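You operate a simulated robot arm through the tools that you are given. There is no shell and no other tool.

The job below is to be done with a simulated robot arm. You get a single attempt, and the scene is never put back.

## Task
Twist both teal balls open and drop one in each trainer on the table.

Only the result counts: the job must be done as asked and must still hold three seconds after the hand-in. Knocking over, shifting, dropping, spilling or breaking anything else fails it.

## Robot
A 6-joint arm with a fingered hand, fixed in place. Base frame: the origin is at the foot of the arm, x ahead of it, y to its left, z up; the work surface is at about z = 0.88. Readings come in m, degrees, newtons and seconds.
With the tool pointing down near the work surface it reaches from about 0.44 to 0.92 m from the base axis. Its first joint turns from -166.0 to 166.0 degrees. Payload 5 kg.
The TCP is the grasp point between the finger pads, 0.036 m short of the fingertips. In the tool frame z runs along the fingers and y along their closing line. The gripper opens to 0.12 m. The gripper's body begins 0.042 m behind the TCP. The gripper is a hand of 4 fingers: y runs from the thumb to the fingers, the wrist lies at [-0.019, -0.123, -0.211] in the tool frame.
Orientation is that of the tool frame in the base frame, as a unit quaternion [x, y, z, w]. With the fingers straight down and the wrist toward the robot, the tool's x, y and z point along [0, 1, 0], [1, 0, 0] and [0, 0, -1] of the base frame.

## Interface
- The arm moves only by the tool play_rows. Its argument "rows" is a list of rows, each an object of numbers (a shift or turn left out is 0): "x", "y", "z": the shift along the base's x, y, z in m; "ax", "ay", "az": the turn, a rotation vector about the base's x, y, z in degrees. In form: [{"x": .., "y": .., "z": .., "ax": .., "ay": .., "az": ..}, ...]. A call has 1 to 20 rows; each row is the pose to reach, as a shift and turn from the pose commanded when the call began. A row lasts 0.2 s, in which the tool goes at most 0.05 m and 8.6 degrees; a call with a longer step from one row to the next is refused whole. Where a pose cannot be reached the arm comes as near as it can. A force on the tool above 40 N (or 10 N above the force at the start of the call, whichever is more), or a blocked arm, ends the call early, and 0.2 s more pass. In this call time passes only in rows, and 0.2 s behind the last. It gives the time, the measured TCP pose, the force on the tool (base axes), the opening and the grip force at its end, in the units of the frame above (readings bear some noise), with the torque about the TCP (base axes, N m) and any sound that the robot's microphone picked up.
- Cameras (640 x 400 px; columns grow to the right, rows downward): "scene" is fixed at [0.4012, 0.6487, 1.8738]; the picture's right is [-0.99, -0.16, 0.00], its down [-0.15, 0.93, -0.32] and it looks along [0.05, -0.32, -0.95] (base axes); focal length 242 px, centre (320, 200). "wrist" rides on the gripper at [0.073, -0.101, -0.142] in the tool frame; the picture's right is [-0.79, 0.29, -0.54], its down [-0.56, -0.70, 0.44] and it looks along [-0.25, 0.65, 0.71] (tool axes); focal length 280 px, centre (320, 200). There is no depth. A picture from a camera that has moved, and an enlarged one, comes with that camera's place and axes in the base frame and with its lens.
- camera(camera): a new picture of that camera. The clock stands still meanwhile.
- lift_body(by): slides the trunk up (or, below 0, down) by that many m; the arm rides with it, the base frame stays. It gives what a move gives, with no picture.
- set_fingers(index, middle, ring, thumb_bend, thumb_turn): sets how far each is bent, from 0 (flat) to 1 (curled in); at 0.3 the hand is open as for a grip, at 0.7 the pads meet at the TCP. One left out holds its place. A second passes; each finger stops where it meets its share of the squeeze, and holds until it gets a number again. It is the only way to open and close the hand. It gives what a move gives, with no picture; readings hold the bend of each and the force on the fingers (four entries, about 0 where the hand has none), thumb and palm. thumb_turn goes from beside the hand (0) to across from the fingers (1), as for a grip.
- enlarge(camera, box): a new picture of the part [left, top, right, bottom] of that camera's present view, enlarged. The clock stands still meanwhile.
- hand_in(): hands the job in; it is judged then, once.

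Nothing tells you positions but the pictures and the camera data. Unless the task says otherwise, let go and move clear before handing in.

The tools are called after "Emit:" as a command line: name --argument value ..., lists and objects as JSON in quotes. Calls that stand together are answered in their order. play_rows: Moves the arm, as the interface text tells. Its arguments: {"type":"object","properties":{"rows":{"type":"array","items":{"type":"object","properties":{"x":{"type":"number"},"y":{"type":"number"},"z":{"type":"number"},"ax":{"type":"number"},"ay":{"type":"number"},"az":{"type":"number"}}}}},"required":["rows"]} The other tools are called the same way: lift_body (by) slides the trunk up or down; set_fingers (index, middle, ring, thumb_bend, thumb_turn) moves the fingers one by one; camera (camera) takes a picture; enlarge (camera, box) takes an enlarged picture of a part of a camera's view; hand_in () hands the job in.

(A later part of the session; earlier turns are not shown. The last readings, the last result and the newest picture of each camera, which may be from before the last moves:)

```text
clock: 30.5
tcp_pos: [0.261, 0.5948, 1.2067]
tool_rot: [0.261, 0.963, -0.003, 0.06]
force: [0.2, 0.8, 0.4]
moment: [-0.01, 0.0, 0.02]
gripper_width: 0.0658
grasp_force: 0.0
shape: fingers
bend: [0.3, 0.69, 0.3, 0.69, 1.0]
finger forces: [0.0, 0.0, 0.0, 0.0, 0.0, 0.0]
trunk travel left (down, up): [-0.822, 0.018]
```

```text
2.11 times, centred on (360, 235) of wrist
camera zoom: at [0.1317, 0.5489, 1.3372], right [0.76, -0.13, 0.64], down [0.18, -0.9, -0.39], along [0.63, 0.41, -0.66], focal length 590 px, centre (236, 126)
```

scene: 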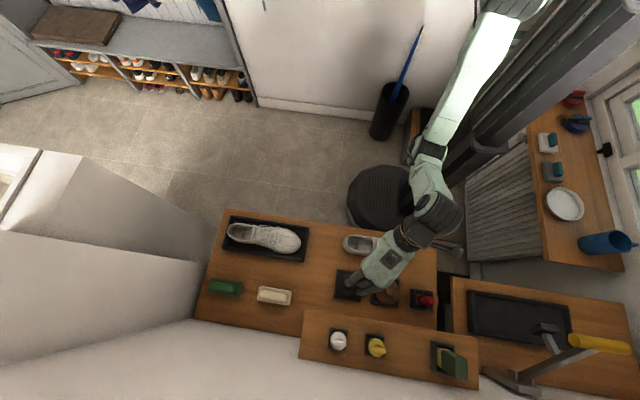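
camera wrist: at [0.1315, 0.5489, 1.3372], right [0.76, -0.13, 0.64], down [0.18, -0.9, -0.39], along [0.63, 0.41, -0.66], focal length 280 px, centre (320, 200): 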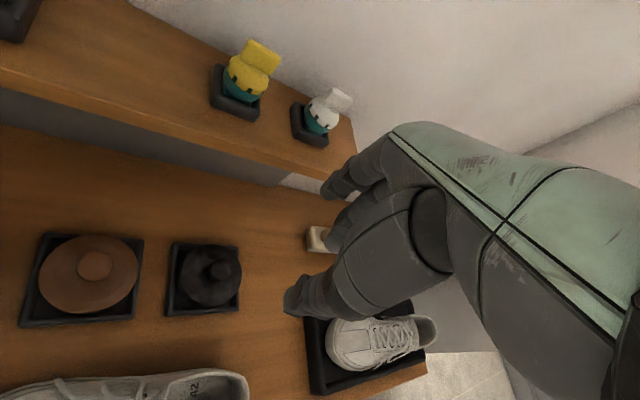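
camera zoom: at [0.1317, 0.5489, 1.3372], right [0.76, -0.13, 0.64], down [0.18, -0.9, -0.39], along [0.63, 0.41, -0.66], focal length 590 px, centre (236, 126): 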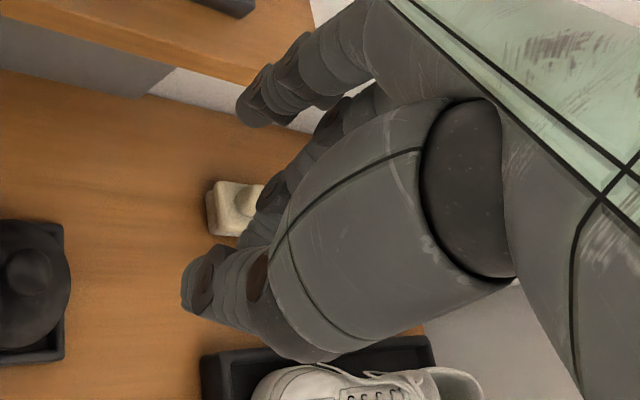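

The thumb and middle finger pinch at the tips as expected. I'll open them a little, straighten the tool to azimuth 10°, and move to a hover above the white ball at z ≈ 1.32.

Emit:
set_fingers --middle 0.48 --thumb_bend 0.48

Emit:
play_rows --rows '[{"x": 0.01, "z": 0.03, "ax": 0.7, "ay": 0.75, "az": -7.1}, {"x": 0.02, "z": 0.06, "ax": 1.4, "ay": 1.5, "az": -14.2}, {"x": 0.03, "z": 0.09, "ax": 2.1, "ay": 2.2, "az": -21.3}, {"x": 0.04, "y": 0.02, "z": 0.113, "ax": 2.8, "ay": 3.0, "az": -28.4}, {"x": 0.05, "y": 0.05, "z": 0.113, "ax": 3.5, "ay": 3.7, "az": -35.5}, {"x": 0.06, "y": 0.08, "z": 0.113, "ax": 4.1, "ay": 4.5, "az": -42.5}, {"x": 0.068, "y": 0.11, "z": 0.113, "ax": 4.8, "ay": 5.2, "az": -49.6}, {"x": 0.068, "y": 0.14, "z": 0.113, "ax": 4.8, "ay": 5.2, "az": -49.6}, {"x": 0.068, "y": 0.16, "z": 0.113, "ax": 4.8, "ay": 5.2, "az": -49.6}]'

Emit:
camera --camera "wrist"

Emit:
camera --camera "scene"

```text
clock: 31.5
tcp_pos: [0.2608, 0.5946, 1.2063]
tool_rot: [0.262, 0.963, -0.002, 0.06]
force: [0.2, 0.0, 0.4]
moment: [-0.02, -0.03, -0.02]
gripper_width: 0.0965
grasp_force: 0.0
shape: fingers
bend: [0.3, 0.48, 0.3, 0.48, 1.0]
finger forces: [0.0, 0.1, 0.1, 0.0, 0.0, 0.1]
trunk travel left (down, up): [-0.822, 0.018]
```

```text
clock: 33.5
tcp_pos: [0.3286, 0.7543, 1.3189]
tool_rot: [0.643, 0.766, -0.001, 0.001]
force: [0.9, -0.2, -0.3]
moment: [0.0, -0.01, 0.03]
gripper_width: 0.0965
grasp_force: 0.0
shape: fingers
bend: [0.3, 0.48, 0.3, 0.48, 1.0]
finger forces: [0.0, 0.1, 0.0, 0.0, 0.0, 0.0]
trunk travel left (down, up): [-0.822, 0.018]
```

```text
taken
camera wrist: at [0.217, 0.8093, 1.4618], right [0.42, -0.73, 0.54], down [-0.59, -0.67, -0.44], along [0.69, -0.14, -0.71], focal length 280 px, centre (320, 200)
```

wrist: 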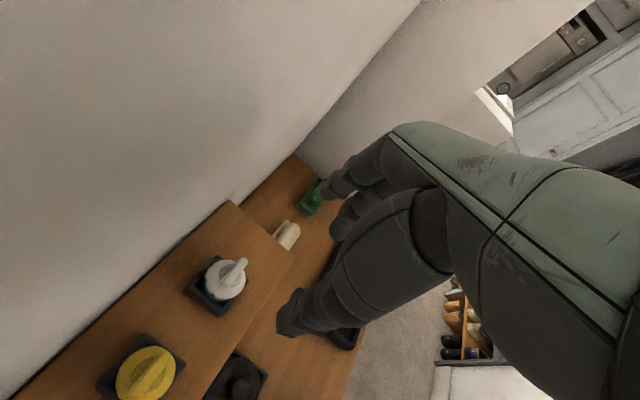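

```text
taken
```

scene: 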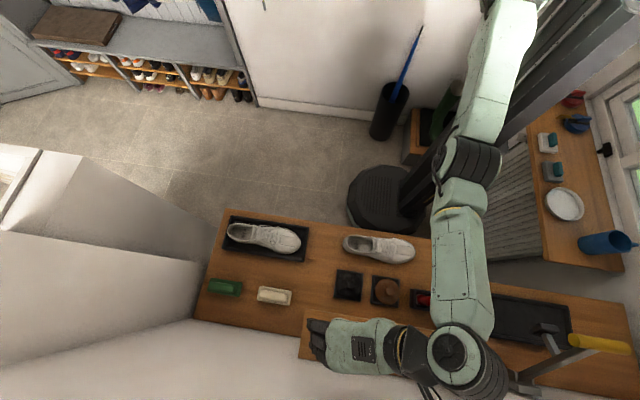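

The hand is now at azimuth 10°, next to the white ball at z = 1.32, and the whole pose was reachable. I'll zoom in from here to refine the ball positions.

Emit:
enlarge --camera "wrist" --box '[180, 240, 276, 320]'

Emit:
enlarge --camera "wrist" --box '[80, 320, 190, 400]'

```text
5.00 times, centred on (228, 280) of wrist
camera zoom: at [0.217, 0.8093, 1.4618], right [0.42, -0.73, 0.54], down [-0.59, -0.67, -0.44], along [0.69, -0.14, -0.71], focal length 1402 px, centre (780, -200)
```

zoom: 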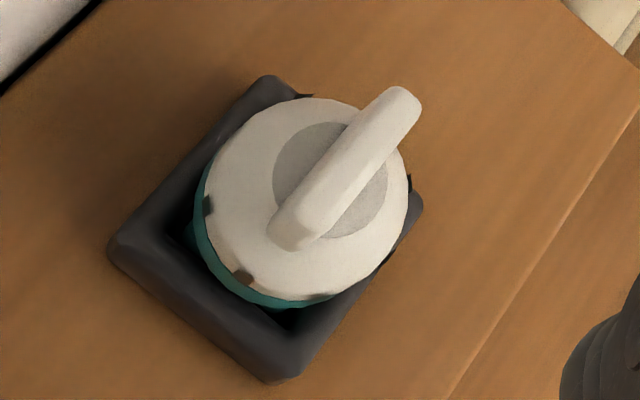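

```text
5.00 times, centred on (135, 360) of wrist
camera zoom: at [0.217, 0.8093, 1.4618], right [0.42, -0.73, 0.54], down [-0.59, -0.67, -0.44], along [0.69, -0.14, -0.71], focal length 1402 px, centre (1245, -600)
```

zoom: 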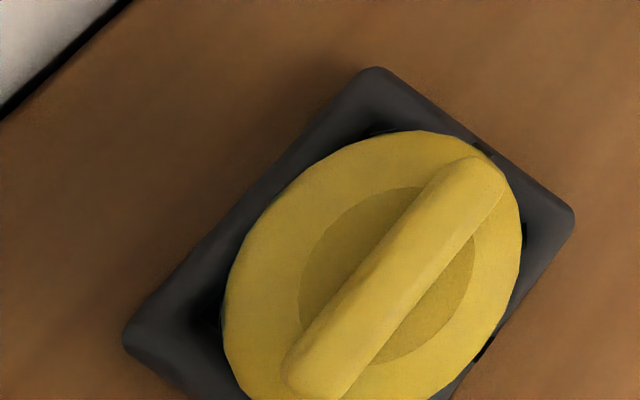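

The refined ball axes are white (0.330, 0.784) and yellow (0.231, 0.785). The wrist-camera bracket would come close to the wall, so I'll lean the hand 10° away from it and turn to azimuth 5° while still above the white ball.

Emit:
play_rows --rows '[{"ax": 4, "az": -2}, {"ax": 8, "az": -4}, {"ax": 10, "ay": 0.4, "az": -5, "y": 0.008, "x": 0.001}, {"ax": 10, "ay": 0.4, "az": -5, "y": 0.025, "x": 0.001, "z": -0.02}]'

Emit:
camera --camera "wrist"

Emit:
camera --camera "scene"

```text
clock: 34.5
tcp_pos: [0.3303, 0.7799, 1.2991]
tool_rot: [0.673, 0.734, 0.063, -0.057]
force: [0.0, 1.2, -0.1]
moment: [-0.03, -0.02, -0.01]
gripper_width: 0.0966
grasp_force: 0.0
shape: fingers
bend: [0.3, 0.48, 0.3, 0.48, 1.0]
finger forces: [0.1, 0.0, 0.0, 0.1, 0.1, 0.0]
trunk travel left (down, up): [-0.822, 0.018]
```

```text
taken
camera wrist: at [0.2237, 0.8188, 1.4497], right [0.35, -0.84, 0.4], down [-0.65, -0.53, -0.54], along [0.67, -0.07, -0.74], focal length 280 px, centre (320, 200)
```

wrist: 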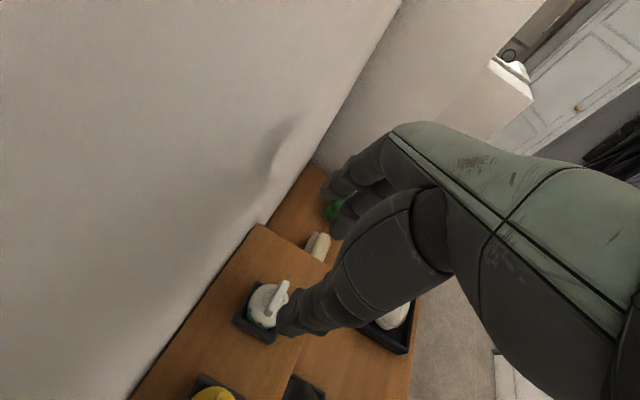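

```text
taken
```

scene: 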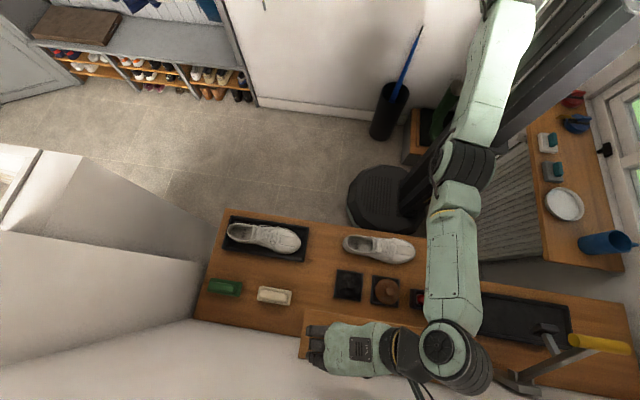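

Leaning works and gives the camera room. Before going down I'll rehearse the counter-clockwise turn at this height, +50° about the ball axis and back.

Emit:
play_rows --rows '[{"az": 8}, {"az": 16}, {"az": 24}, {"az": 32}, {"az": 40}, {"az": 48}, {"az": 55}]'

Emit:
camera --camera "scene"

```text
clock: 36.1
tcp_pos: [0.2937, 0.7928, 1.2972]
tool_rot: [0.37, 0.927, 0.047, -0.032]
force: [4.5, -12.6, -0.7]
moment: [-0.41, -0.13, -0.86]
gripper_width: 0.0889
grasp_force: 5.7
shape: fingers
bend: [0.35, 0.48, 0.3, 0.48, 1.0]
finger forces: [12.6, 0.0, 0.0, 0.0, 0.1, 0.0]
out of reach, approached as far as the arm can: row 5, 6, 7
trunk travel left (down, up): [-0.822, 0.018]
```

```text
taken
```

scene: 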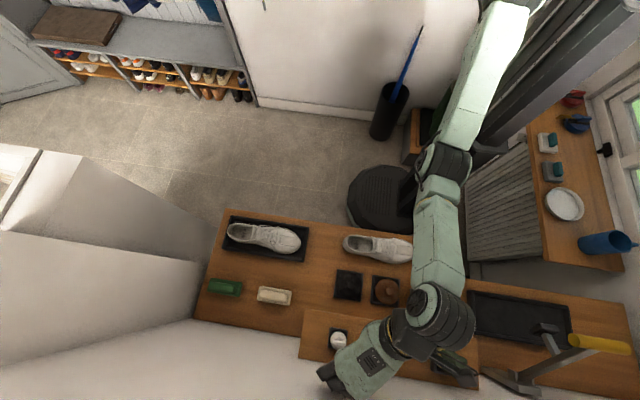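

The index finger touched the wall near azimuth 44° and reach ran out near 40°, so one turn can only cover about 5° to 38°. I'll ease off the wall and go back to the hover over the white ball.

Emit:
play_rows --rows '[{"y": -0.02}, {"x": 0.01, "y": -0.03, "az": -7}, {"x": 0.02, "y": -0.03, "ax": 0.7, "ay": 1.2, "az": -15}, {"x": 0.03, "y": -0.03, "ax": 1.3, "ay": 2.2, "az": -22}, {"x": 0.036, "y": -0.025, "ax": 2, "ay": 3.1, "az": -29}, {"x": 0.036, "y": -0.02, "ax": 2.5, "ay": 3.9, "az": -36}, {"x": 0.036, "y": -0.013, "z": 0.003, "ax": 2.75, "ay": 4.4, "az": -41.2}]'

Emit:
set_fingers --index 0.6 --ring 0.3

Emit:
camera --camera "wrist"

Emit:
enlarge --camera "scene" --box '[280, 300, 500, 400]'

```text
clock: 37.7
tcp_pos: [0.328, 0.7837, 1.3006]
tool_rot: [0.674, 0.734, 0.062, -0.056]
force: [-0.8, 0.2, -0.5]
moment: [-0.01, -0.01, 0.03]
gripper_width: 0.0963
grasp_force: 0.1
shape: fingers
bend: [0.3, 0.48, 0.3, 0.48, 1.0]
finger forces: [0.1, 0.1, 0.1, 0.1, 0.0, 0.0]
trunk travel left (down, up): [-0.822, 0.018]
```

```text
clock: 38.7
tcp_pos: [0.3276, 0.782, 1.3004]
tool_rot: [0.673, 0.734, 0.063, -0.057]
force: [-0.4, 0.5, 0.8]
moment: [-0.01, 0.02, -0.02]
gripper_width: 0.0521
grasp_force: 0.0
shape: fingers
bend: [0.6, 0.48, 0.3, 0.48, 1.0]
finger forces: [0.0, 0.1, 0.0, 0.0, 0.0, 0.1]
trunk travel left (down, up): [-0.822, 0.018]
```

```text
taken
camera wrist: at [0.2205, 0.8213, 1.4512], right [0.35, -0.84, 0.41], down [-0.65, -0.53, -0.54], along [0.67, -0.07, -0.74], focal length 280 px, centre (320, 200)
```

wrist: 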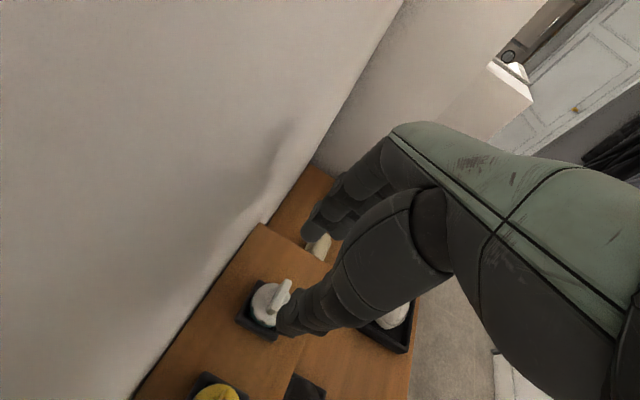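

```text
2.91 times, centred on (390, 350) of scene
camera zoom: at [0.4012, 0.6487, 1.8738], right [-0.99, -0.16, 0.0], down [-0.15, 0.93, -0.32], along [0.05, -0.32, -0.95], focal length 705 px, centre (116, -236)
```

zoom: 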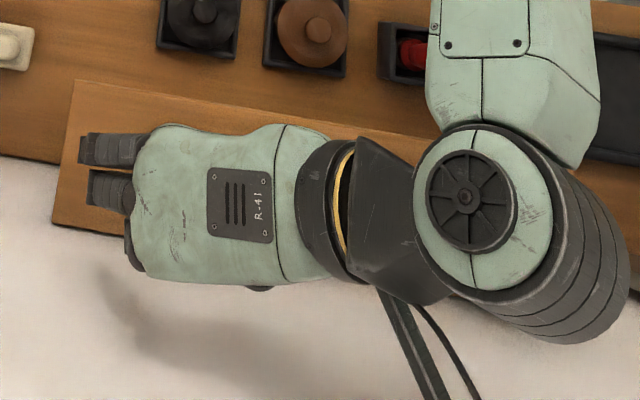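

From above, the index finger lies nearly on the tool's centre line while the middle finger is about 2 cm off it. I'll close the index against the thumb in free air, 7 cm above the bar, to see how those two oppose.

Emit:
set_fingers --index 0.69 --middle 0.3 --ring 0.3 --thumb_bend 0.69

Emit:
enlarge --camera "wrist" --box '[220, 160, 400, 360]'

Emit:
set_fingers --index 0.69 --middle 0.69 --ring 0.3 --thumb_bend 0.3

Emit:
enlarge --camera "wrist" --box '[220, 160, 400, 360]'

```text
clock: 39.7
tcp_pos: [0.3277, 0.7823, 1.3005]
tool_rot: [0.674, 0.734, 0.063, -0.057]
force: [0.4, 0.3, 0.1]
moment: [0.0, 0.02, 0.01]
gripper_width: 0.0087
grasp_force: 0.1
shape: fingers
bend: [0.69, 0.3, 0.3, 0.69, 1.0]
finger forces: [0.0, 0.1, 0.0, 0.0, 0.0, 0.0]
trunk travel left (down, up): [-0.822, 0.018]
```

```text
2.00 times, centred on (310, 260) of wrist
camera zoom: at [0.2206, 0.8212, 1.4512], right [0.35, -0.84, 0.41], down [-0.65, -0.53, -0.54], along [0.67, -0.07, -0.74], focal length 561 px, centre (340, 80)
```

zoom: 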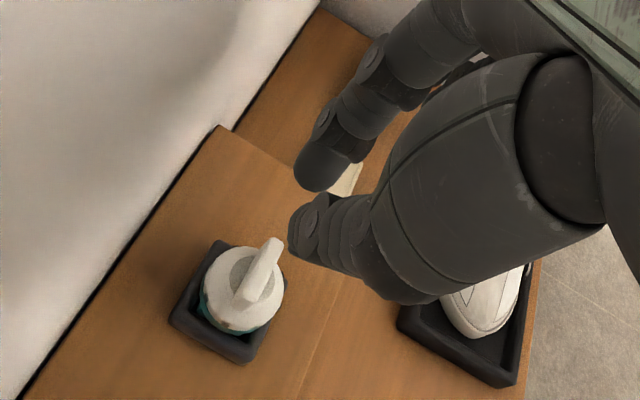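

```text
clock: 40.7
tcp_pos: [0.3289, 0.7823, 1.3015]
tool_rot: [0.674, 0.734, 0.064, -0.056]
force: [0.5, -0.9, -0.2]
moment: [0.0, 0.0, 0.02]
gripper_width: 0.0654
grasp_force: 0.1
shape: fingers
bend: [0.69, 0.69, 0.3, 0.3, 0.98]
finger forces: [0.0, 0.0, 0.0, 0.1, 0.0, 0.0]
trunk travel left (down, up): [-0.822, 0.018]
```

```text
2.00 times, centred on (310, 260) of wrist
camera zoom: at [0.2206, 0.8213, 1.4512], right [0.35, -0.84, 0.41], down [-0.65, -0.53, -0.54], along [0.67, -0.07, -0.74], focal length 561 px, centre (340, 80)
```

zoom: 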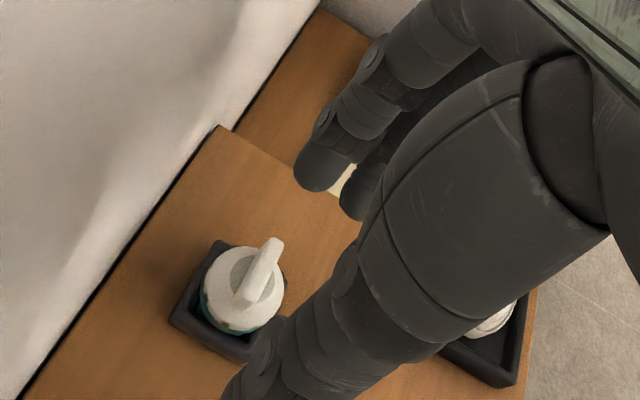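

Index and thumb do oppose each other, near tool x = 0.004, so I'll use those two and keep the middle and ring fingers back. I'll open them to about 6 cm and come down to just above the white bar to check alignment.

Emit:
set_fingers --index 0.5 --middle 0.3 --ring 0.3 --thumb_bend 0.5 --thumb_turn 1.0

Emit:
play_rows --rows '[{"x": 0.001, "y": -0.006, "z": -0.02}, {"x": 0.001, "y": -0.006, "z": -0.04}, {"x": 0.001, "y": -0.006, "z": -0.056}]'

Emit:
camera --camera "wrist"

Emit:
enlarge --camera "wrist" --box '[220, 200, 380, 340]'

```text
clock: 41.7
tcp_pos: [0.3282, 0.7818, 1.2997]
tool_rot: [0.673, 0.734, 0.064, -0.057]
force: [-0.3, -0.3, -0.3]
moment: [-0.02, 0.04, -0.05]
gripper_width: 0.0641
grasp_force: 0.0
shape: fingers
bend: [0.5, 0.3, 0.3, 0.5, 1.0]
finger forces: [0.1, 0.0, 0.0, 0.0, 0.0, 0.0]
trunk travel left (down, up): [-0.822, 0.018]
```

```text
clock: 42.5
tcp_pos: [0.3294, 0.776, 1.2421]
tool_rot: [0.673, 0.735, 0.063, -0.057]
force: [0.2, 0.2, -0.5]
moment: [-0.01, -0.04, -0.01]
gripper_width: 0.0644
grasp_force: 0.1
shape: fingers
bend: [0.5, 0.3, 0.3, 0.5, 1.0]
finger forces: [0.0, 0.0, 0.0, 0.0, 0.1, 0.0]
trunk travel left (down, up): [-0.822, 0.018]
```

```text
taken
camera wrist: at [0.222, 0.8153, 1.3942], right [0.35, -0.84, 0.41], down [-0.65, -0.53, -0.54], along [0.67, -0.07, -0.74], focal length 280 px, centre (320, 200)
```

wrist: 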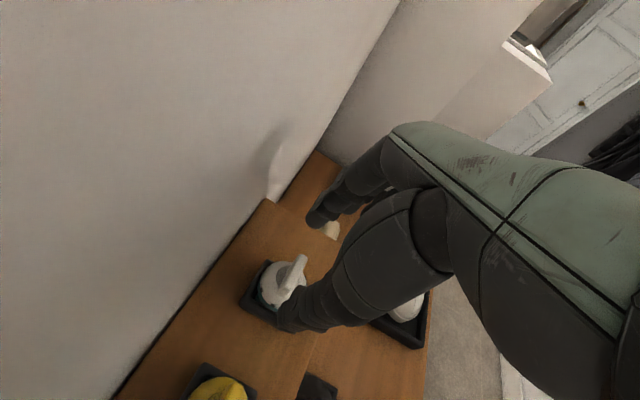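

```text
2.86 times, centred on (300, 270) of wrist
camera zoom: at [0.222, 0.8153, 1.3942], right [0.35, -0.84, 0.41], down [-0.65, -0.53, -0.54], along [0.67, -0.07, -0.74], focal length 801 px, centre (377, 0)
```

zoom: 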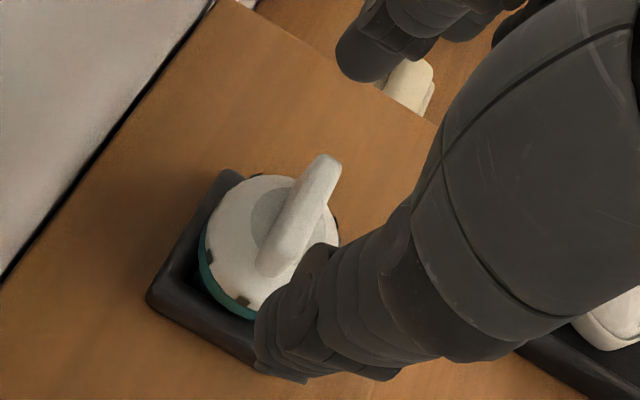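

The index is on the +x side and the thumb on the -x side of the bar, with room at both ends. I'll go down 30 mm so the tips sit beside the bar ends, just above the dome.

Emit:
play_rows --rows '[{"z": -0.01}, {"z": -0.02}, {"z": -0.03}]'

Emit:
enlarge --camera "wrist" --box '[220, 180, 380, 340]'

Emit:
enlarge --camera "scene" --box '[280, 300, 440, 400]'

```text
clock: 43.3
tcp_pos: [0.3301, 0.7743, 1.2147]
tool_rot: [0.673, 0.735, 0.063, -0.057]
force: [0.0, -0.1, -0.2]
moment: [-0.03, 0.01, -0.03]
gripper_width: 0.0646
grasp_force: 0.0
shape: fingers
bend: [0.5, 0.3, 0.3, 0.5, 1.0]
finger forces: [0.0, 0.0, 0.0, 0.0, 0.0, 0.0]
trunk travel left (down, up): [-0.822, 0.018]
```

```text
2.50 times, centred on (300, 260) of wrist
camera zoom: at [0.2221, 0.8151, 1.3653], right [0.35, -0.84, 0.41], down [-0.65, -0.53, -0.54], along [0.67, -0.07, -0.74], focal length 701 px, centre (370, 50)
```

zoom: 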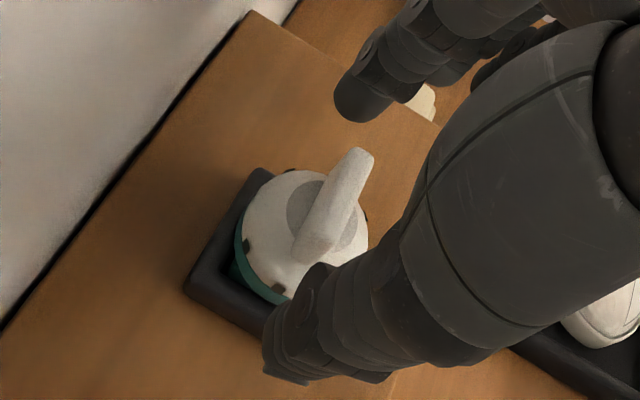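

```text
4.00 times, centred on (360, 350) of scene
camera zoom: at [0.4012, 0.6487, 1.8738], right [-0.99, -0.16, 0.0], down [-0.15, 0.93, -0.32], along [0.05, -0.32, -0.95], focal length 969 px, centre (160, -400)
```

zoom: 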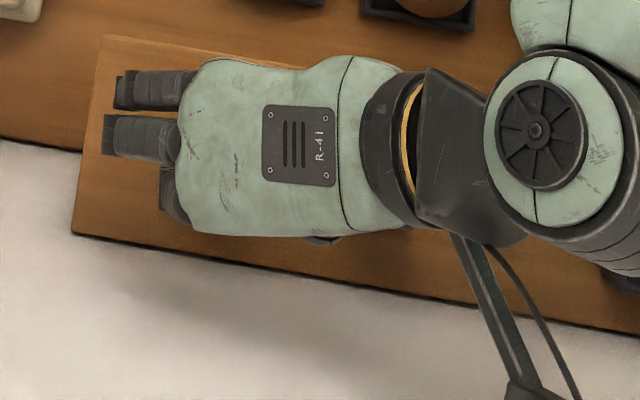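

The tips straddle the bar ends in line with it. I'll drop 4 mm more, then close gently in two steps.

Emit:
play_rows --rows '[{"y": 0.001, "z": -0.004}]'

Emit:
set_fingers --index 0.57 --thumb_bend 0.57

Emit:
enlarge --camera "wrist" --box '[220, 180, 380, 340]'

```text
clock: 43.7
tcp_pos: [0.3299, 0.7771, 1.2101]
tool_rot: [0.674, 0.734, 0.063, -0.058]
force: [-0.4, 0.2, -0.3]
moment: [0.01, 0.02, 0.0]
gripper_width: 0.0648
grasp_force: 0.2
shape: fingers
bend: [0.5, 0.3, 0.3, 0.5, 1.0]
finger forces: [0.0, 0.0, 0.0, 0.0, 0.0, 0.0]
trunk travel left (down, up): [-0.822, 0.018]
```

```text
clock: 44.7
tcp_pos: [0.3299, 0.7784, 1.2103]
tool_rot: [0.674, 0.734, 0.063, -0.057]
force: [0.4, -0.5, 0.3]
moment: [0.02, -0.02, -0.02]
gripper_width: 0.0466
grasp_force: 0.0
shape: fingers
bend: [0.56, 0.3, 0.3, 0.56, 1.0]
finger forces: [0.0, 0.0, 0.0, 0.0, 0.0, 0.0]
trunk travel left (down, up): [-0.822, 0.018]
```

```text
2.50 times, centred on (300, 260) of wrist
camera zoom: at [0.222, 0.8158, 1.3613], right [0.35, -0.84, 0.41], down [-0.65, -0.53, -0.54], along [0.67, -0.07, -0.74], focal length 701 px, centre (370, 50)
```

zoom: 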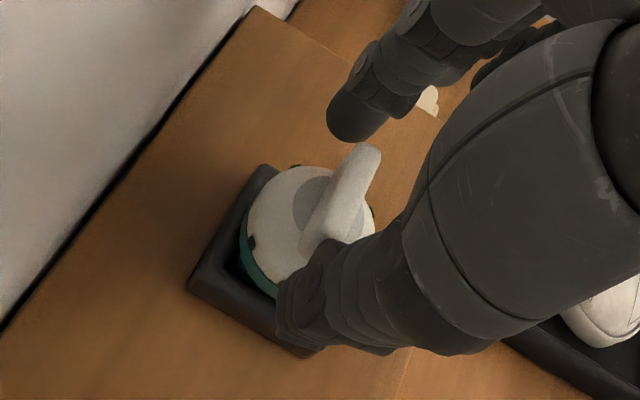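

Emit:
set_fingers --index 0.65 --thumb_bend 0.65

Emit:
enlarge --camera "wrist" --box '[220, 180, 380, 340]'

```text
clock: 45.7
tcp_pos: [0.3286, 0.7766, 1.2094]
tool_rot: [0.673, 0.734, 0.063, -0.057]
force: [0.1, -0.4, 0.8]
moment: [0.03, 0.01, 0.02]
gripper_width: 0.0345
grasp_force: 4.8
shape: fingers
bend: [0.6, 0.3, 0.3, 0.61, 1.0]
finger forces: [4.3, 0.0, 0.0, 0.0, 4.3, 0.0]
trunk travel left (down, up): [-0.822, 0.018]
```

```text
2.50 times, centred on (300, 260) of wrist
camera zoom: at [0.222, 0.8159, 1.3612], right [0.35, -0.84, 0.41], down [-0.65, -0.53, -0.54], along [0.67, -0.07, -0.74], focal length 701 px, centre (370, 50)
```

zoom: 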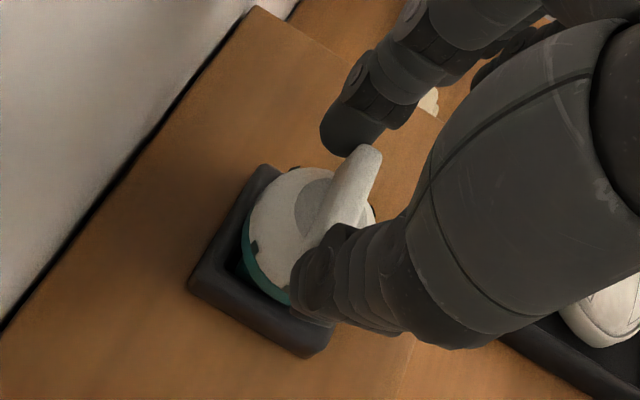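

Both tips now hold the bar ends at 4.3 N each with the pose unchanged. I'll squeeze harder, then try a small 8° counter-clockwise turn and read the torque.

Emit:
set_fingers --index 0.74 --thumb_bend 0.74

Emit:
play_rows --rows '[{"x": 0.0005, "az": 4}, {"x": 0.001, "az": 8}]'

Emit:
enlarge --camera "wrist" --box '[220, 180, 380, 340]'

```text
clock: 46.7
tcp_pos: [0.3287, 0.777, 1.21]
tool_rot: [0.674, 0.734, 0.064, -0.057]
force: [-0.2, 1.5, 2.7]
moment: [0.02, -0.07, -0.03]
gripper_width: 0.0065
grasp_force: 2.6
shape: fingers
bend: [0.64, 0.3, 0.3, 0.73, 1.0]
finger forces: [3.4, 0.1, 0.0, 0.1, 1.4, 0.0]
trunk travel left (down, up): [-0.822, 0.018]
```

```text
clock: 47.3
tcp_pos: [0.3297, 0.7765, 1.2101]
tool_rot: [0.62, 0.78, 0.059, -0.061]
force: [0.0, 0.2, 1.6]
moment: [0.02, -0.01, -0.02]
gripper_width: 0.0064
grasp_force: 1.9
shape: fingers
bend: [0.64, 0.3, 0.3, 0.73, 1.0]
finger forces: [1.8, 0.0, 0.0, 0.1, 1.5, 0.1]
trunk travel left (down, up): [-0.822, 0.018]
```

```text
2.50 times, centred on (300, 260) of wrist
camera zoom: at [0.2187, 0.8002, 1.3613], right [0.47, -0.78, 0.41], down [-0.57, -0.62, -0.54], along [0.68, 0.02, -0.74], focal length 701 px, centre (370, 50)
```

zoom: 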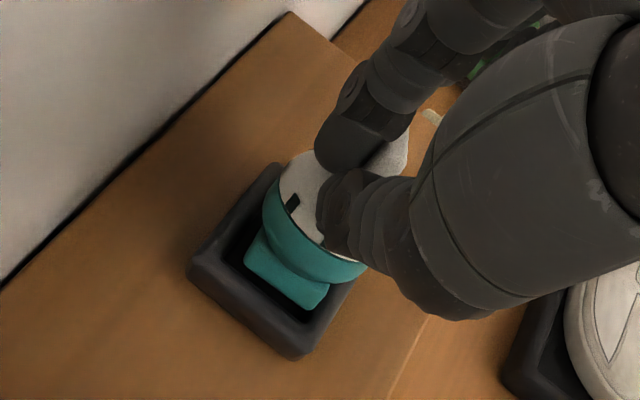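

The harder squeeze made the fingers slip, and the ball has tilted in its holder. I'll stop and look before I touch it again.

Emit:
camera --camera "wrist"

Emit:
enlarge --camera "wrist" --box '[255, 210, 345, 290]'

Emit:
enlarge --camera "scene" --box '[300, 320, 390, 380]'

```text
taken
camera wrist: at [0.2187, 0.8002, 1.3613], right [0.47, -0.78, 0.41], down [-0.57, -0.62, -0.54], along [0.68, 0.02, -0.74], focal length 280 px, centre (320, 200)
```

wrist: 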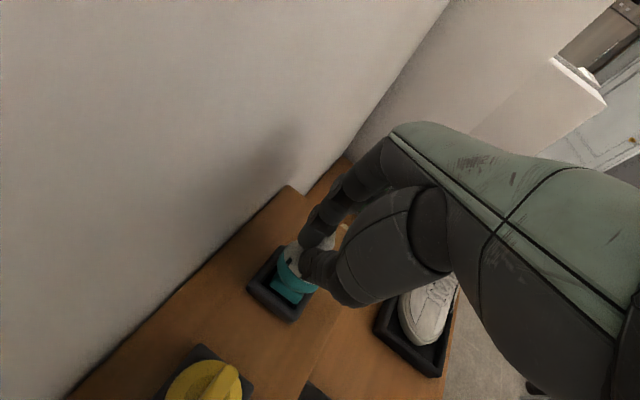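

```text
5.00 times, centred on (300, 250) of wrist
camera zoom: at [0.2187, 0.8002, 1.3613], right [0.47, -0.78, 0.41], down [-0.57, -0.62, -0.54], along [0.68, 0.02, -0.74], focal length 1402 px, centre (420, -50)
```

zoom: 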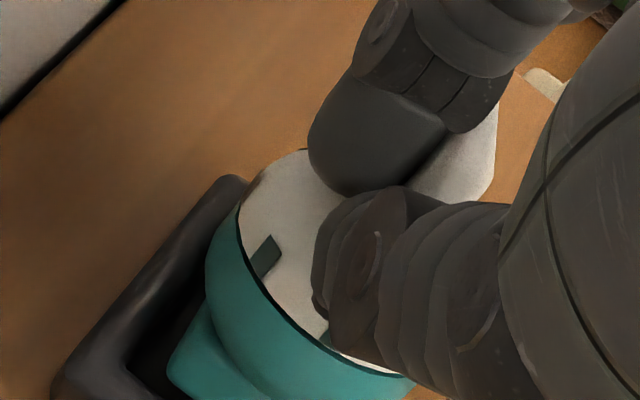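

```text
6.67 times, centred on (345, 350) of scene
camera zoom: at [0.4012, 0.6487, 1.8738], right [-0.99, -0.16, 0.0], down [-0.15, 0.93, -0.32], along [0.05, -0.32, -0.95], focal length 1616 px, centre (153, -800)
```

zoom: 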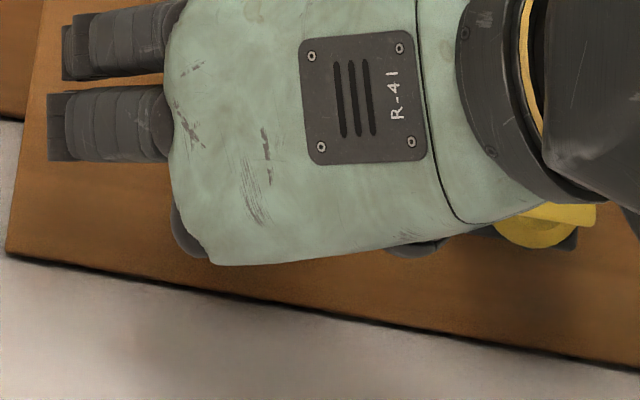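

The fingers closed on the wall side of the bar and pushed it toward the robot, so the ball is leaning on the fingertips but is still seated in its holder. I'll move the hand slowly toward the wall so the ball can settle upright again.

Emit:
play_rows --rows '[{"y": 0.002}, {"y": 0.004}, {"y": 0.006}]'

Emit:
enlarge --camera "wrist" --box '[240, 190, 360, 310]'

```text
clock: 48.1
tcp_pos: [0.3295, 0.7834, 1.2097]
tool_rot: [0.62, 0.78, 0.059, -0.063]
force: [0.3, -0.1, -0.1]
moment: [0.01, 0.03, -0.03]
gripper_width: 0.0043
grasp_force: 1.7
shape: fingers
bend: [0.65, 0.3, 0.3, 0.74, 1.0]
finger forces: [1.1, 0.1, 0.0, 0.0, 0.7, 0.0]
trunk travel left (down, up): [-0.822, 0.018]
```

```text
3.33 times, centred on (300, 250) of wrist
camera zoom: at [0.2181, 0.8068, 1.3612], right [0.47, -0.78, 0.41], down [-0.57, -0.62, -0.54], along [0.68, 0.02, -0.74], focal length 935 px, centre (387, 33)
```

zoom: 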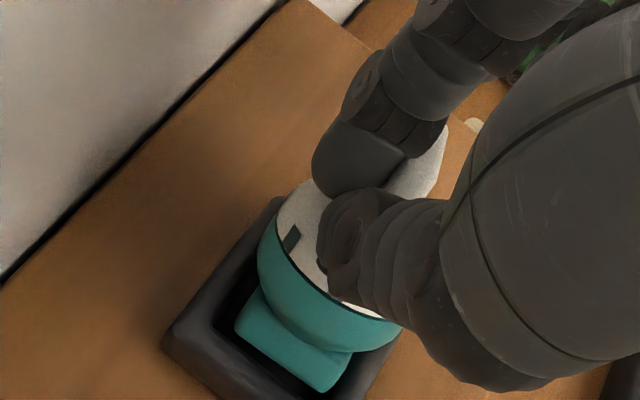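

Against the static holder, the bar followed the hand back by about 4–5 mm, so the ball is coming upright. I'll keep going slowly.

Emit:
play_rows --rows '[{"y": 0.002}, {"y": 0.004}, {"y": 0.006}, {"y": 0.008}]'

Emit:
enlarge --camera "wrist" --box '[240, 190, 360, 310]'

```text
clock: 49.1
tcp_pos: [0.3292, 0.7915, 1.2101]
tool_rot: [0.62, 0.78, 0.058, -0.061]
force: [0.3, 0.6, -0.1]
moment: [-0.02, 0.02, 0.01]
gripper_width: 0.0032
grasp_force: 0.1
shape: fingers
bend: [0.65, 0.3, 0.3, 0.74, 1.0]
finger forces: [0.0, 0.0, 0.0, 0.0, 0.1, 0.0]
trunk travel left (down, up): [-0.822, 0.018]
```

```text
3.33 times, centred on (300, 250) of wrist
camera zoom: at [0.218, 0.8149, 1.3608], right [0.47, -0.78, 0.41], down [-0.57, -0.62, -0.54], along [0.68, 0.02, -0.74], focal length 935 px, centre (387, 33)
```

zoom: 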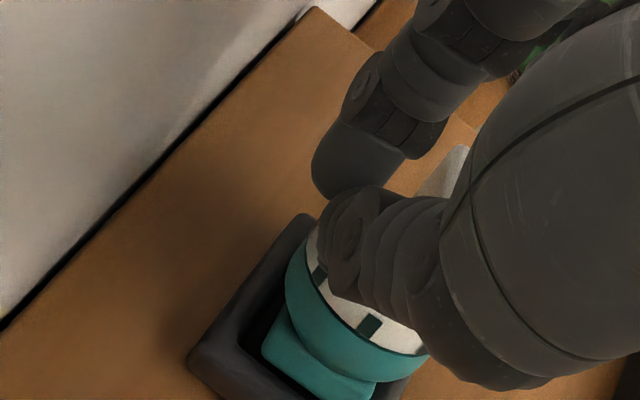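

The fingers no longer touch the ball, but it's still tilted on its own in the holder. I'll lift the hand straight up out of the way and look properly.

Emit:
play_rows --rows '[{"z": 0.01}, {"z": 0.02}, {"z": 0.035}, {"z": 0.055}, {"z": 0.08}, {"z": 0.11}]'

Emit:
camera --camera "wrist"

Emit:
camera --camera "scene"

```text
clock: 50.5
tcp_pos: [0.3276, 0.7909, 1.3202]
tool_rot: [0.62, 0.78, 0.059, -0.062]
force: [0.3, -0.2, -0.5]
moment: [0.03, -0.04, -0.02]
gripper_width: 0.0033
grasp_force: 0.1
shape: fingers
bend: [0.65, 0.3, 0.3, 0.74, 1.0]
finger forces: [0.0, 0.0, 0.0, 0.0, 0.0, 0.0]
trunk travel left (down, up): [-0.822, 0.018]
```

```text
taken
camera wrist: at [0.2167, 0.8142, 1.4707], right [0.47, -0.78, 0.41], down [-0.57, -0.62, -0.54], along [0.68, 0.02, -0.74], focal length 280 px, centre (320, 200)
```

wrist: 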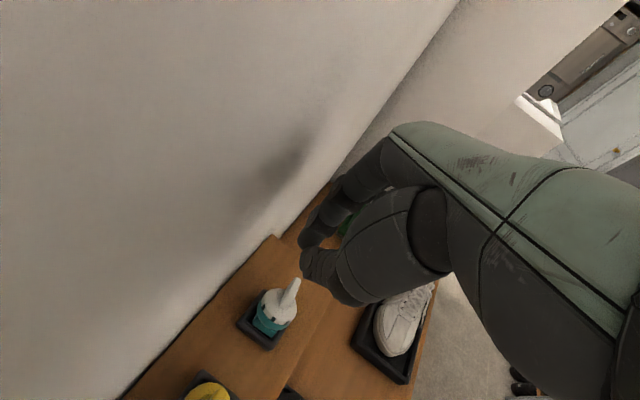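

```text
taken
```

scene: 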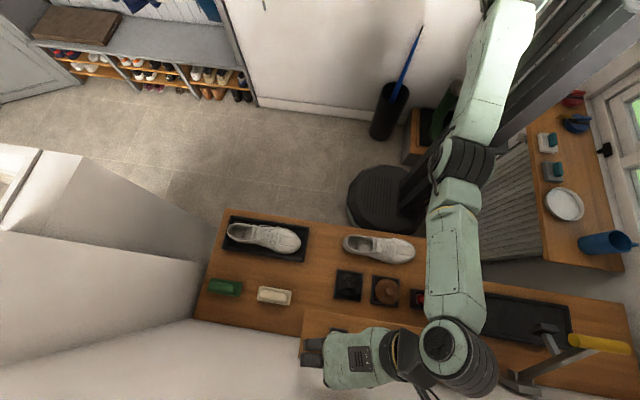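

Emit:
enlarge --camera "wrist" --box '[220, 265, 320, 365]'

Emit:
enlarge --camera "scene" --box '[300, 310, 400, 380]'

```text
4.00 times, centred on (270, 315) of wrist
camera zoom: at [0.2167, 0.8142, 1.4707], right [0.47, -0.78, 0.41], down [-0.57, -0.62, -0.54], along [0.68, 0.02, -0.74], focal length 1122 px, centre (520, -260)
```

zoom: 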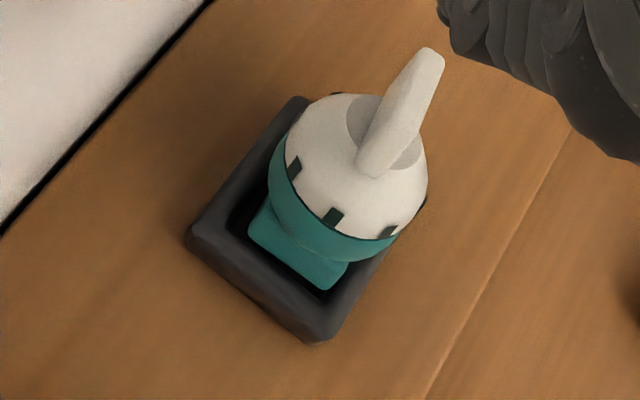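

```text
5.71 times, centred on (350, 345) of scene
camera zoom: at [0.4012, 0.6487, 1.8738], right [-0.99, -0.16, 0.0], down [-0.15, 0.93, -0.32], along [0.05, -0.32, -0.95], focal length 1385 px, centre (149, -629)
```

zoom: 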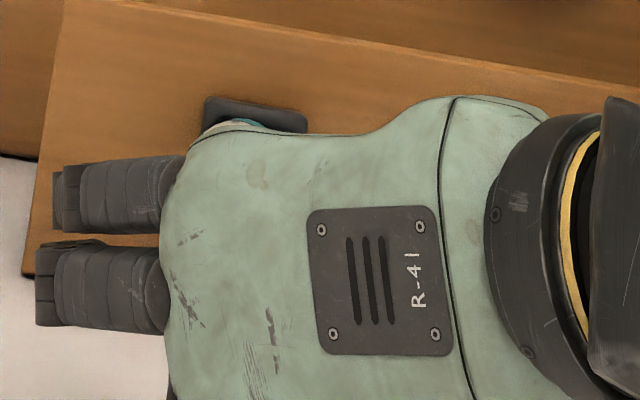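

The white ball is leaning about 20° toward +x against its holder rim. Its bar is still along x but its centre has moved to x ≈ 0.349. I'll open the index wide on the +x side and the thumb on the -x side, come down around it, and tip it back upright gently with the index.

Emit:
set_fingers --index 0.3 --thumb_bend 0.45

Emit:
play_rows --rows '[{"x": 0.001, "y": -0.007, "az": -4}, {"x": 0.003, "y": -0.0145, "az": -8}, {"x": 0.003, "y": -0.0145, "z": -0.03, "az": -8}, {"x": 0.003, "y": -0.0145, "z": -0.06, "az": -8}, {"x": 0.003, "y": -0.0145, "z": -0.08, "az": -8}]'

Emit:
enlarge --camera "wrist" --box '[220, 180, 380, 340]'

```text
clock: 51.5
tcp_pos: [0.328, 0.7907, 1.3184]
tool_rot: [0.621, 0.78, 0.059, -0.061]
force: [0.3, 0.9, 0.3]
moment: [0.02, 0.01, 0.03]
gripper_width: 0.1009
grasp_force: 0.1
shape: fingers
bend: [0.3, 0.3, 0.3, 0.45, 0.99]
finger forces: [0.0, 0.1, 0.0, 0.0, 0.1, 0.1]
trunk travel left (down, up): [-0.822, 0.018]
```

```text
clock: 52.7
tcp_pos: [0.332, 0.7765, 1.2405]
tool_rot: [0.674, 0.734, 0.063, -0.057]
force: [-0.5, 0.8, 0.1]
moment: [-0.01, -0.02, 0.0]
gripper_width: 0.1008
grasp_force: 0.1
shape: fingers
bend: [0.3, 0.3, 0.3, 0.45, 0.99]
finger forces: [0.0, 0.0, 0.0, 0.0, 0.0, 0.0]
trunk travel left (down, up): [-0.822, 0.018]
```

```text
2.50 times, centred on (300, 260) of wrist
camera zoom: at [0.225, 0.8155, 1.3907], right [0.35, -0.84, 0.41], down [-0.65, -0.53, -0.54], along [0.67, -0.07, -0.74], focal length 701 px, centre (370, 50)
```

zoom: 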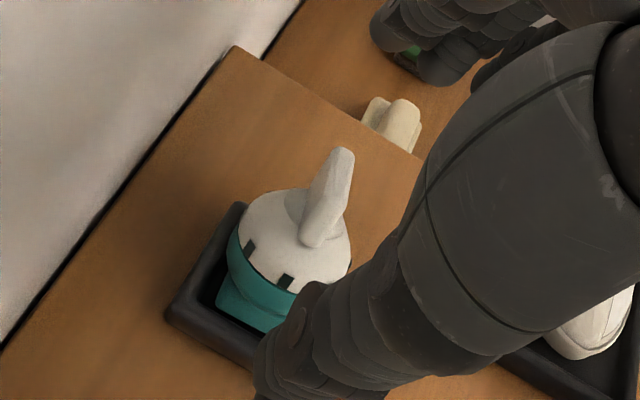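

Emit:
play_rows --rows '[{"x": -0.001, "z": -0.012}, {"x": -0.001, "z": -0.024}, {"x": -0.001, "z": -0.031}]'

Emit:
set_fingers --index 0.45

Emit:
enlarge --camera "wrist" --box '[220, 180, 380, 340]'

```text
clock: 53.5
tcp_pos: [0.3316, 0.777, 1.2108]
tool_rot: [0.673, 0.734, 0.063, -0.058]
force: [0.0, -0.4, 0.1]
moment: [-0.04, 0.02, -0.01]
gripper_width: 0.1009
grasp_force: 0.1
shape: fingers
bend: [0.3, 0.3, 0.3, 0.45, 0.99]
finger forces: [0.1, 0.0, 0.1, 0.0, 0.0, 0.0]
trunk travel left (down, up): [-0.822, 0.018]
```

```text
clock: 54.5
tcp_pos: [0.332, 0.7763, 1.2102]
tool_rot: [0.673, 0.735, 0.064, -0.057]
force: [-0.9, 0.2, -0.1]
moment: [0.0, 0.01, 0.02]
gripper_width: 0.0791
grasp_force: 0.1
shape: fingers
bend: [0.45, 0.3, 0.3, 0.45, 0.99]
finger forces: [0.0, 0.0, 0.1, 0.0, 0.0, 0.1]
trunk travel left (down, up): [-0.822, 0.018]
```

```text
2.50 times, centred on (300, 260) of wrist
camera zoom: at [0.2245, 0.8159, 1.3604], right [0.35, -0.84, 0.41], down [-0.65, -0.53, -0.54], along [0.67, -0.07, -0.74], focal length 701 px, centre (370, 50)
```

zoom: 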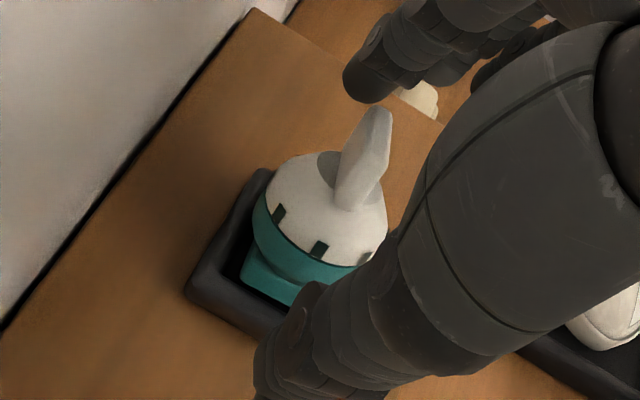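

The index tip is about 3–4 mm off the bar's line, so I'll shift the hand 3 mm toward the robot and then close the index in small steps.

Emit:
play_rows --rows '[{"y": -0.003}]'

Emit:
set_fingers --index 0.52

Emit:
enlarge --camera "wrist" --box '[220, 180, 380, 340]'

Emit:
set_fingers --index 0.57

Emit:
enlarge --camera "wrist" --box '[220, 180, 380, 340]'

```text
clock: 54.9
tcp_pos: [0.332, 0.7745, 1.2098]
tool_rot: [0.673, 0.735, 0.062, -0.057]
force: [0.1, -0.7, -0.1]
moment: [0.03, 0.0, 0.0]
gripper_width: 0.0791
grasp_force: 0.0
shape: fingers
bend: [0.45, 0.3, 0.3, 0.45, 0.99]
finger forces: [0.1, 0.0, 0.0, 0.1, 0.0, 0.0]
trunk travel left (down, up): [-0.822, 0.018]
```

```text
clock: 55.9
tcp_pos: [0.3311, 0.7731, 1.2083]
tool_rot: [0.673, 0.734, 0.063, -0.057]
force: [-0.1, 0.4, -0.3]
moment: [0.01, 0.01, -0.03]
gripper_width: 0.0686
grasp_force: 0.2
shape: fingers
bend: [0.52, 0.3, 0.3, 0.45, 0.99]
finger forces: [0.2, 0.0, 0.0, 0.0, 0.0, 0.0]
trunk travel left (down, up): [-0.822, 0.018]
```

```text
2.50 times, centred on (300, 260) of wrist
camera zoom: at [0.2246, 0.813, 1.3602], right [0.35, -0.84, 0.41], down [-0.65, -0.53, -0.54], along [0.67, -0.07, -0.74], focal length 701 px, centre (370, 50)
```

zoom: 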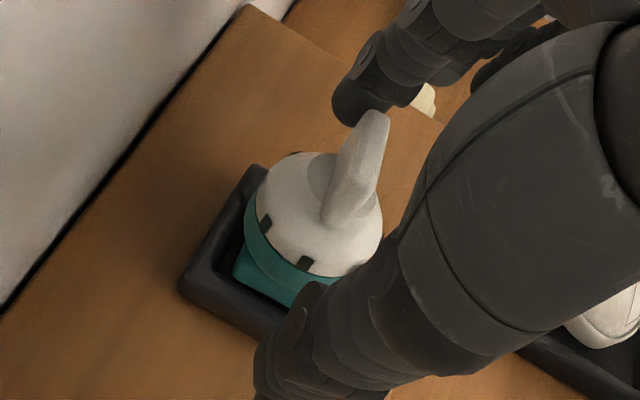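

```text
clock: 56.9
tcp_pos: [0.3318, 0.7738, 1.209]
tool_rot: [0.674, 0.734, 0.063, -0.057]
force: [0.1, 0.0, 0.6]
moment: [0.01, -0.01, 0.01]
gripper_width: 0.0629
grasp_force: 0.0
shape: fingers
bend: [0.56, 0.3, 0.3, 0.45, 0.99]
finger forces: [0.3, 0.1, 0.0, 0.0, 0.0, 0.0]
trunk travel left (down, up): [-0.822, 0.018]
```

```text
2.50 times, centred on (300, 260) of wrist
camera zoom: at [0.2246, 0.813, 1.3602], right [0.35, -0.84, 0.41], down [-0.65, -0.53, -0.54], along [0.67, -0.07, -0.74], focal length 701 px, centre (370, 50)
```

zoom: 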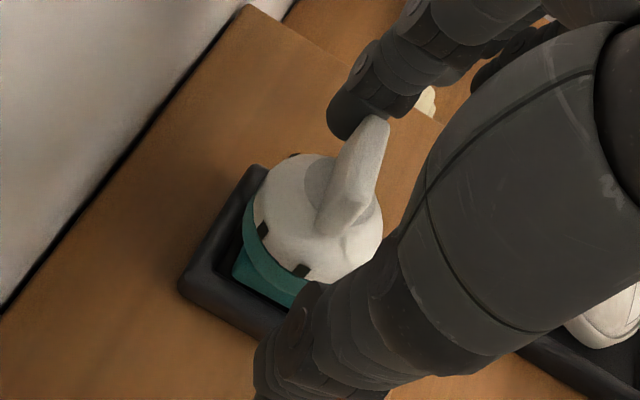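

The ball is tipping back with only 0.3 N on the index, so I'll keep closing it in small steps.

Emit:
set_fingers --index 0.6

Emit:
enlarge --camera "wrist" --box '[220, 180, 380, 340]'

Emit:
set_fingers --index 0.63

Emit:
enlarge --camera "wrist" --box '[220, 180, 380, 340]'

```text
clock: 57.9
tcp_pos: [0.3315, 0.7733, 1.2091]
tool_rot: [0.673, 0.735, 0.063, -0.057]
force: [-0.4, -0.3, -0.3]
moment: [-0.02, -0.04, 0.01]
gripper_width: 0.0567
grasp_force: 0.1
shape: fingers
bend: [0.6, 0.3, 0.3, 0.45, 0.99]
finger forces: [0.2, 0.0, 0.1, 0.1, 0.0, 0.0]
trunk travel left (down, up): [-0.822, 0.018]
```

```text
2.50 times, centred on (300, 260) of wrist
camera zoom: at [0.2246, 0.813, 1.3602], right [0.35, -0.84, 0.41], down [-0.65, -0.53, -0.54], along [0.67, -0.07, -0.74], focal length 701 px, centre (370, 50)
```

zoom: 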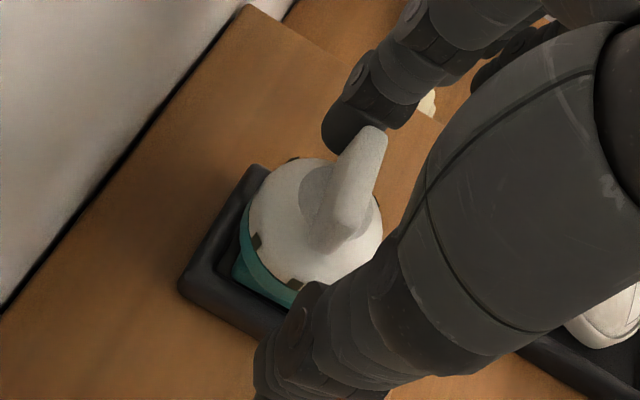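

```text
clock: 58.9
tcp_pos: [0.3317, 0.7739, 1.2089]
tool_rot: [0.673, 0.735, 0.064, -0.057]
force: [-0.8, 0.9, 0.2]
moment: [0.01, -0.01, -0.02]
gripper_width: 0.0523
grasp_force: 0.1
shape: fingers
bend: [0.63, 0.3, 0.3, 0.45, 0.99]
finger forces: [0.1, 0.1, 0.0, 0.1, 0.0, 0.0]
trunk travel left (down, up): [-0.822, 0.018]
```

```text
2.50 times, centred on (300, 260) of wrist
camera zoom: at [0.2245, 0.813, 1.3602], right [0.35, -0.84, 0.41], down [-0.65, -0.53, -0.54], along [0.67, -0.07, -0.74], focal length 701 px, centre (370, 50)
```

zoom: 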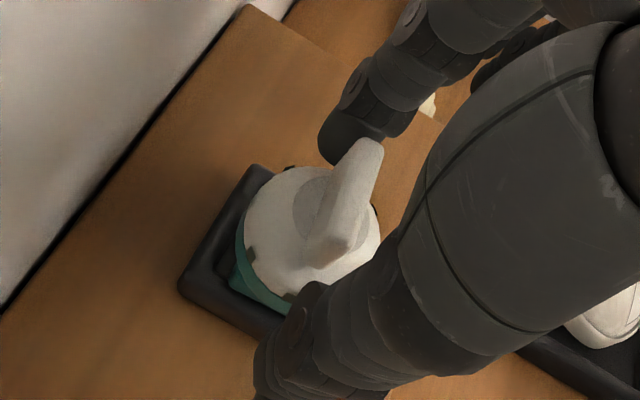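

The ball looks close to upright. I'll back the index off and see whether it stays there unaided.

Emit:
set_fingers --index 0.48

Emit:
enlarge --camera "wrist" --box '[220, 180, 380, 340]'

```text
clock: 59.9
tcp_pos: [0.3315, 0.7742, 1.2102]
tool_rot: [0.673, 0.735, 0.063, -0.057]
force: [-0.1, -0.1, -0.8]
moment: [0.0, 0.0, 0.02]
gripper_width: 0.074
grasp_force: 0.0
shape: fingers
bend: [0.48, 0.3, 0.3, 0.45, 0.99]
finger forces: [0.0, 0.0, 0.1, 0.0, 0.0, 0.1]
trunk travel left (down, up): [-0.822, 0.018]
```

```text
2.50 times, centred on (300, 260) of wrist
camera zoom: at [0.2245, 0.813, 1.3602], right [0.35, -0.84, 0.41], down [-0.65, -0.53, -0.54], along [0.67, -0.07, -0.74], focal length 701 px, centre (370, 50)
```

zoom: 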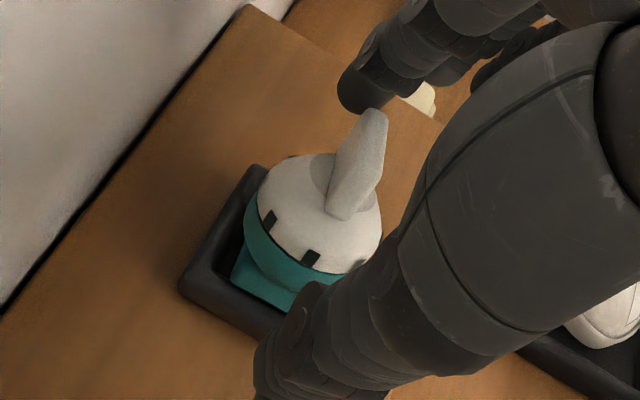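

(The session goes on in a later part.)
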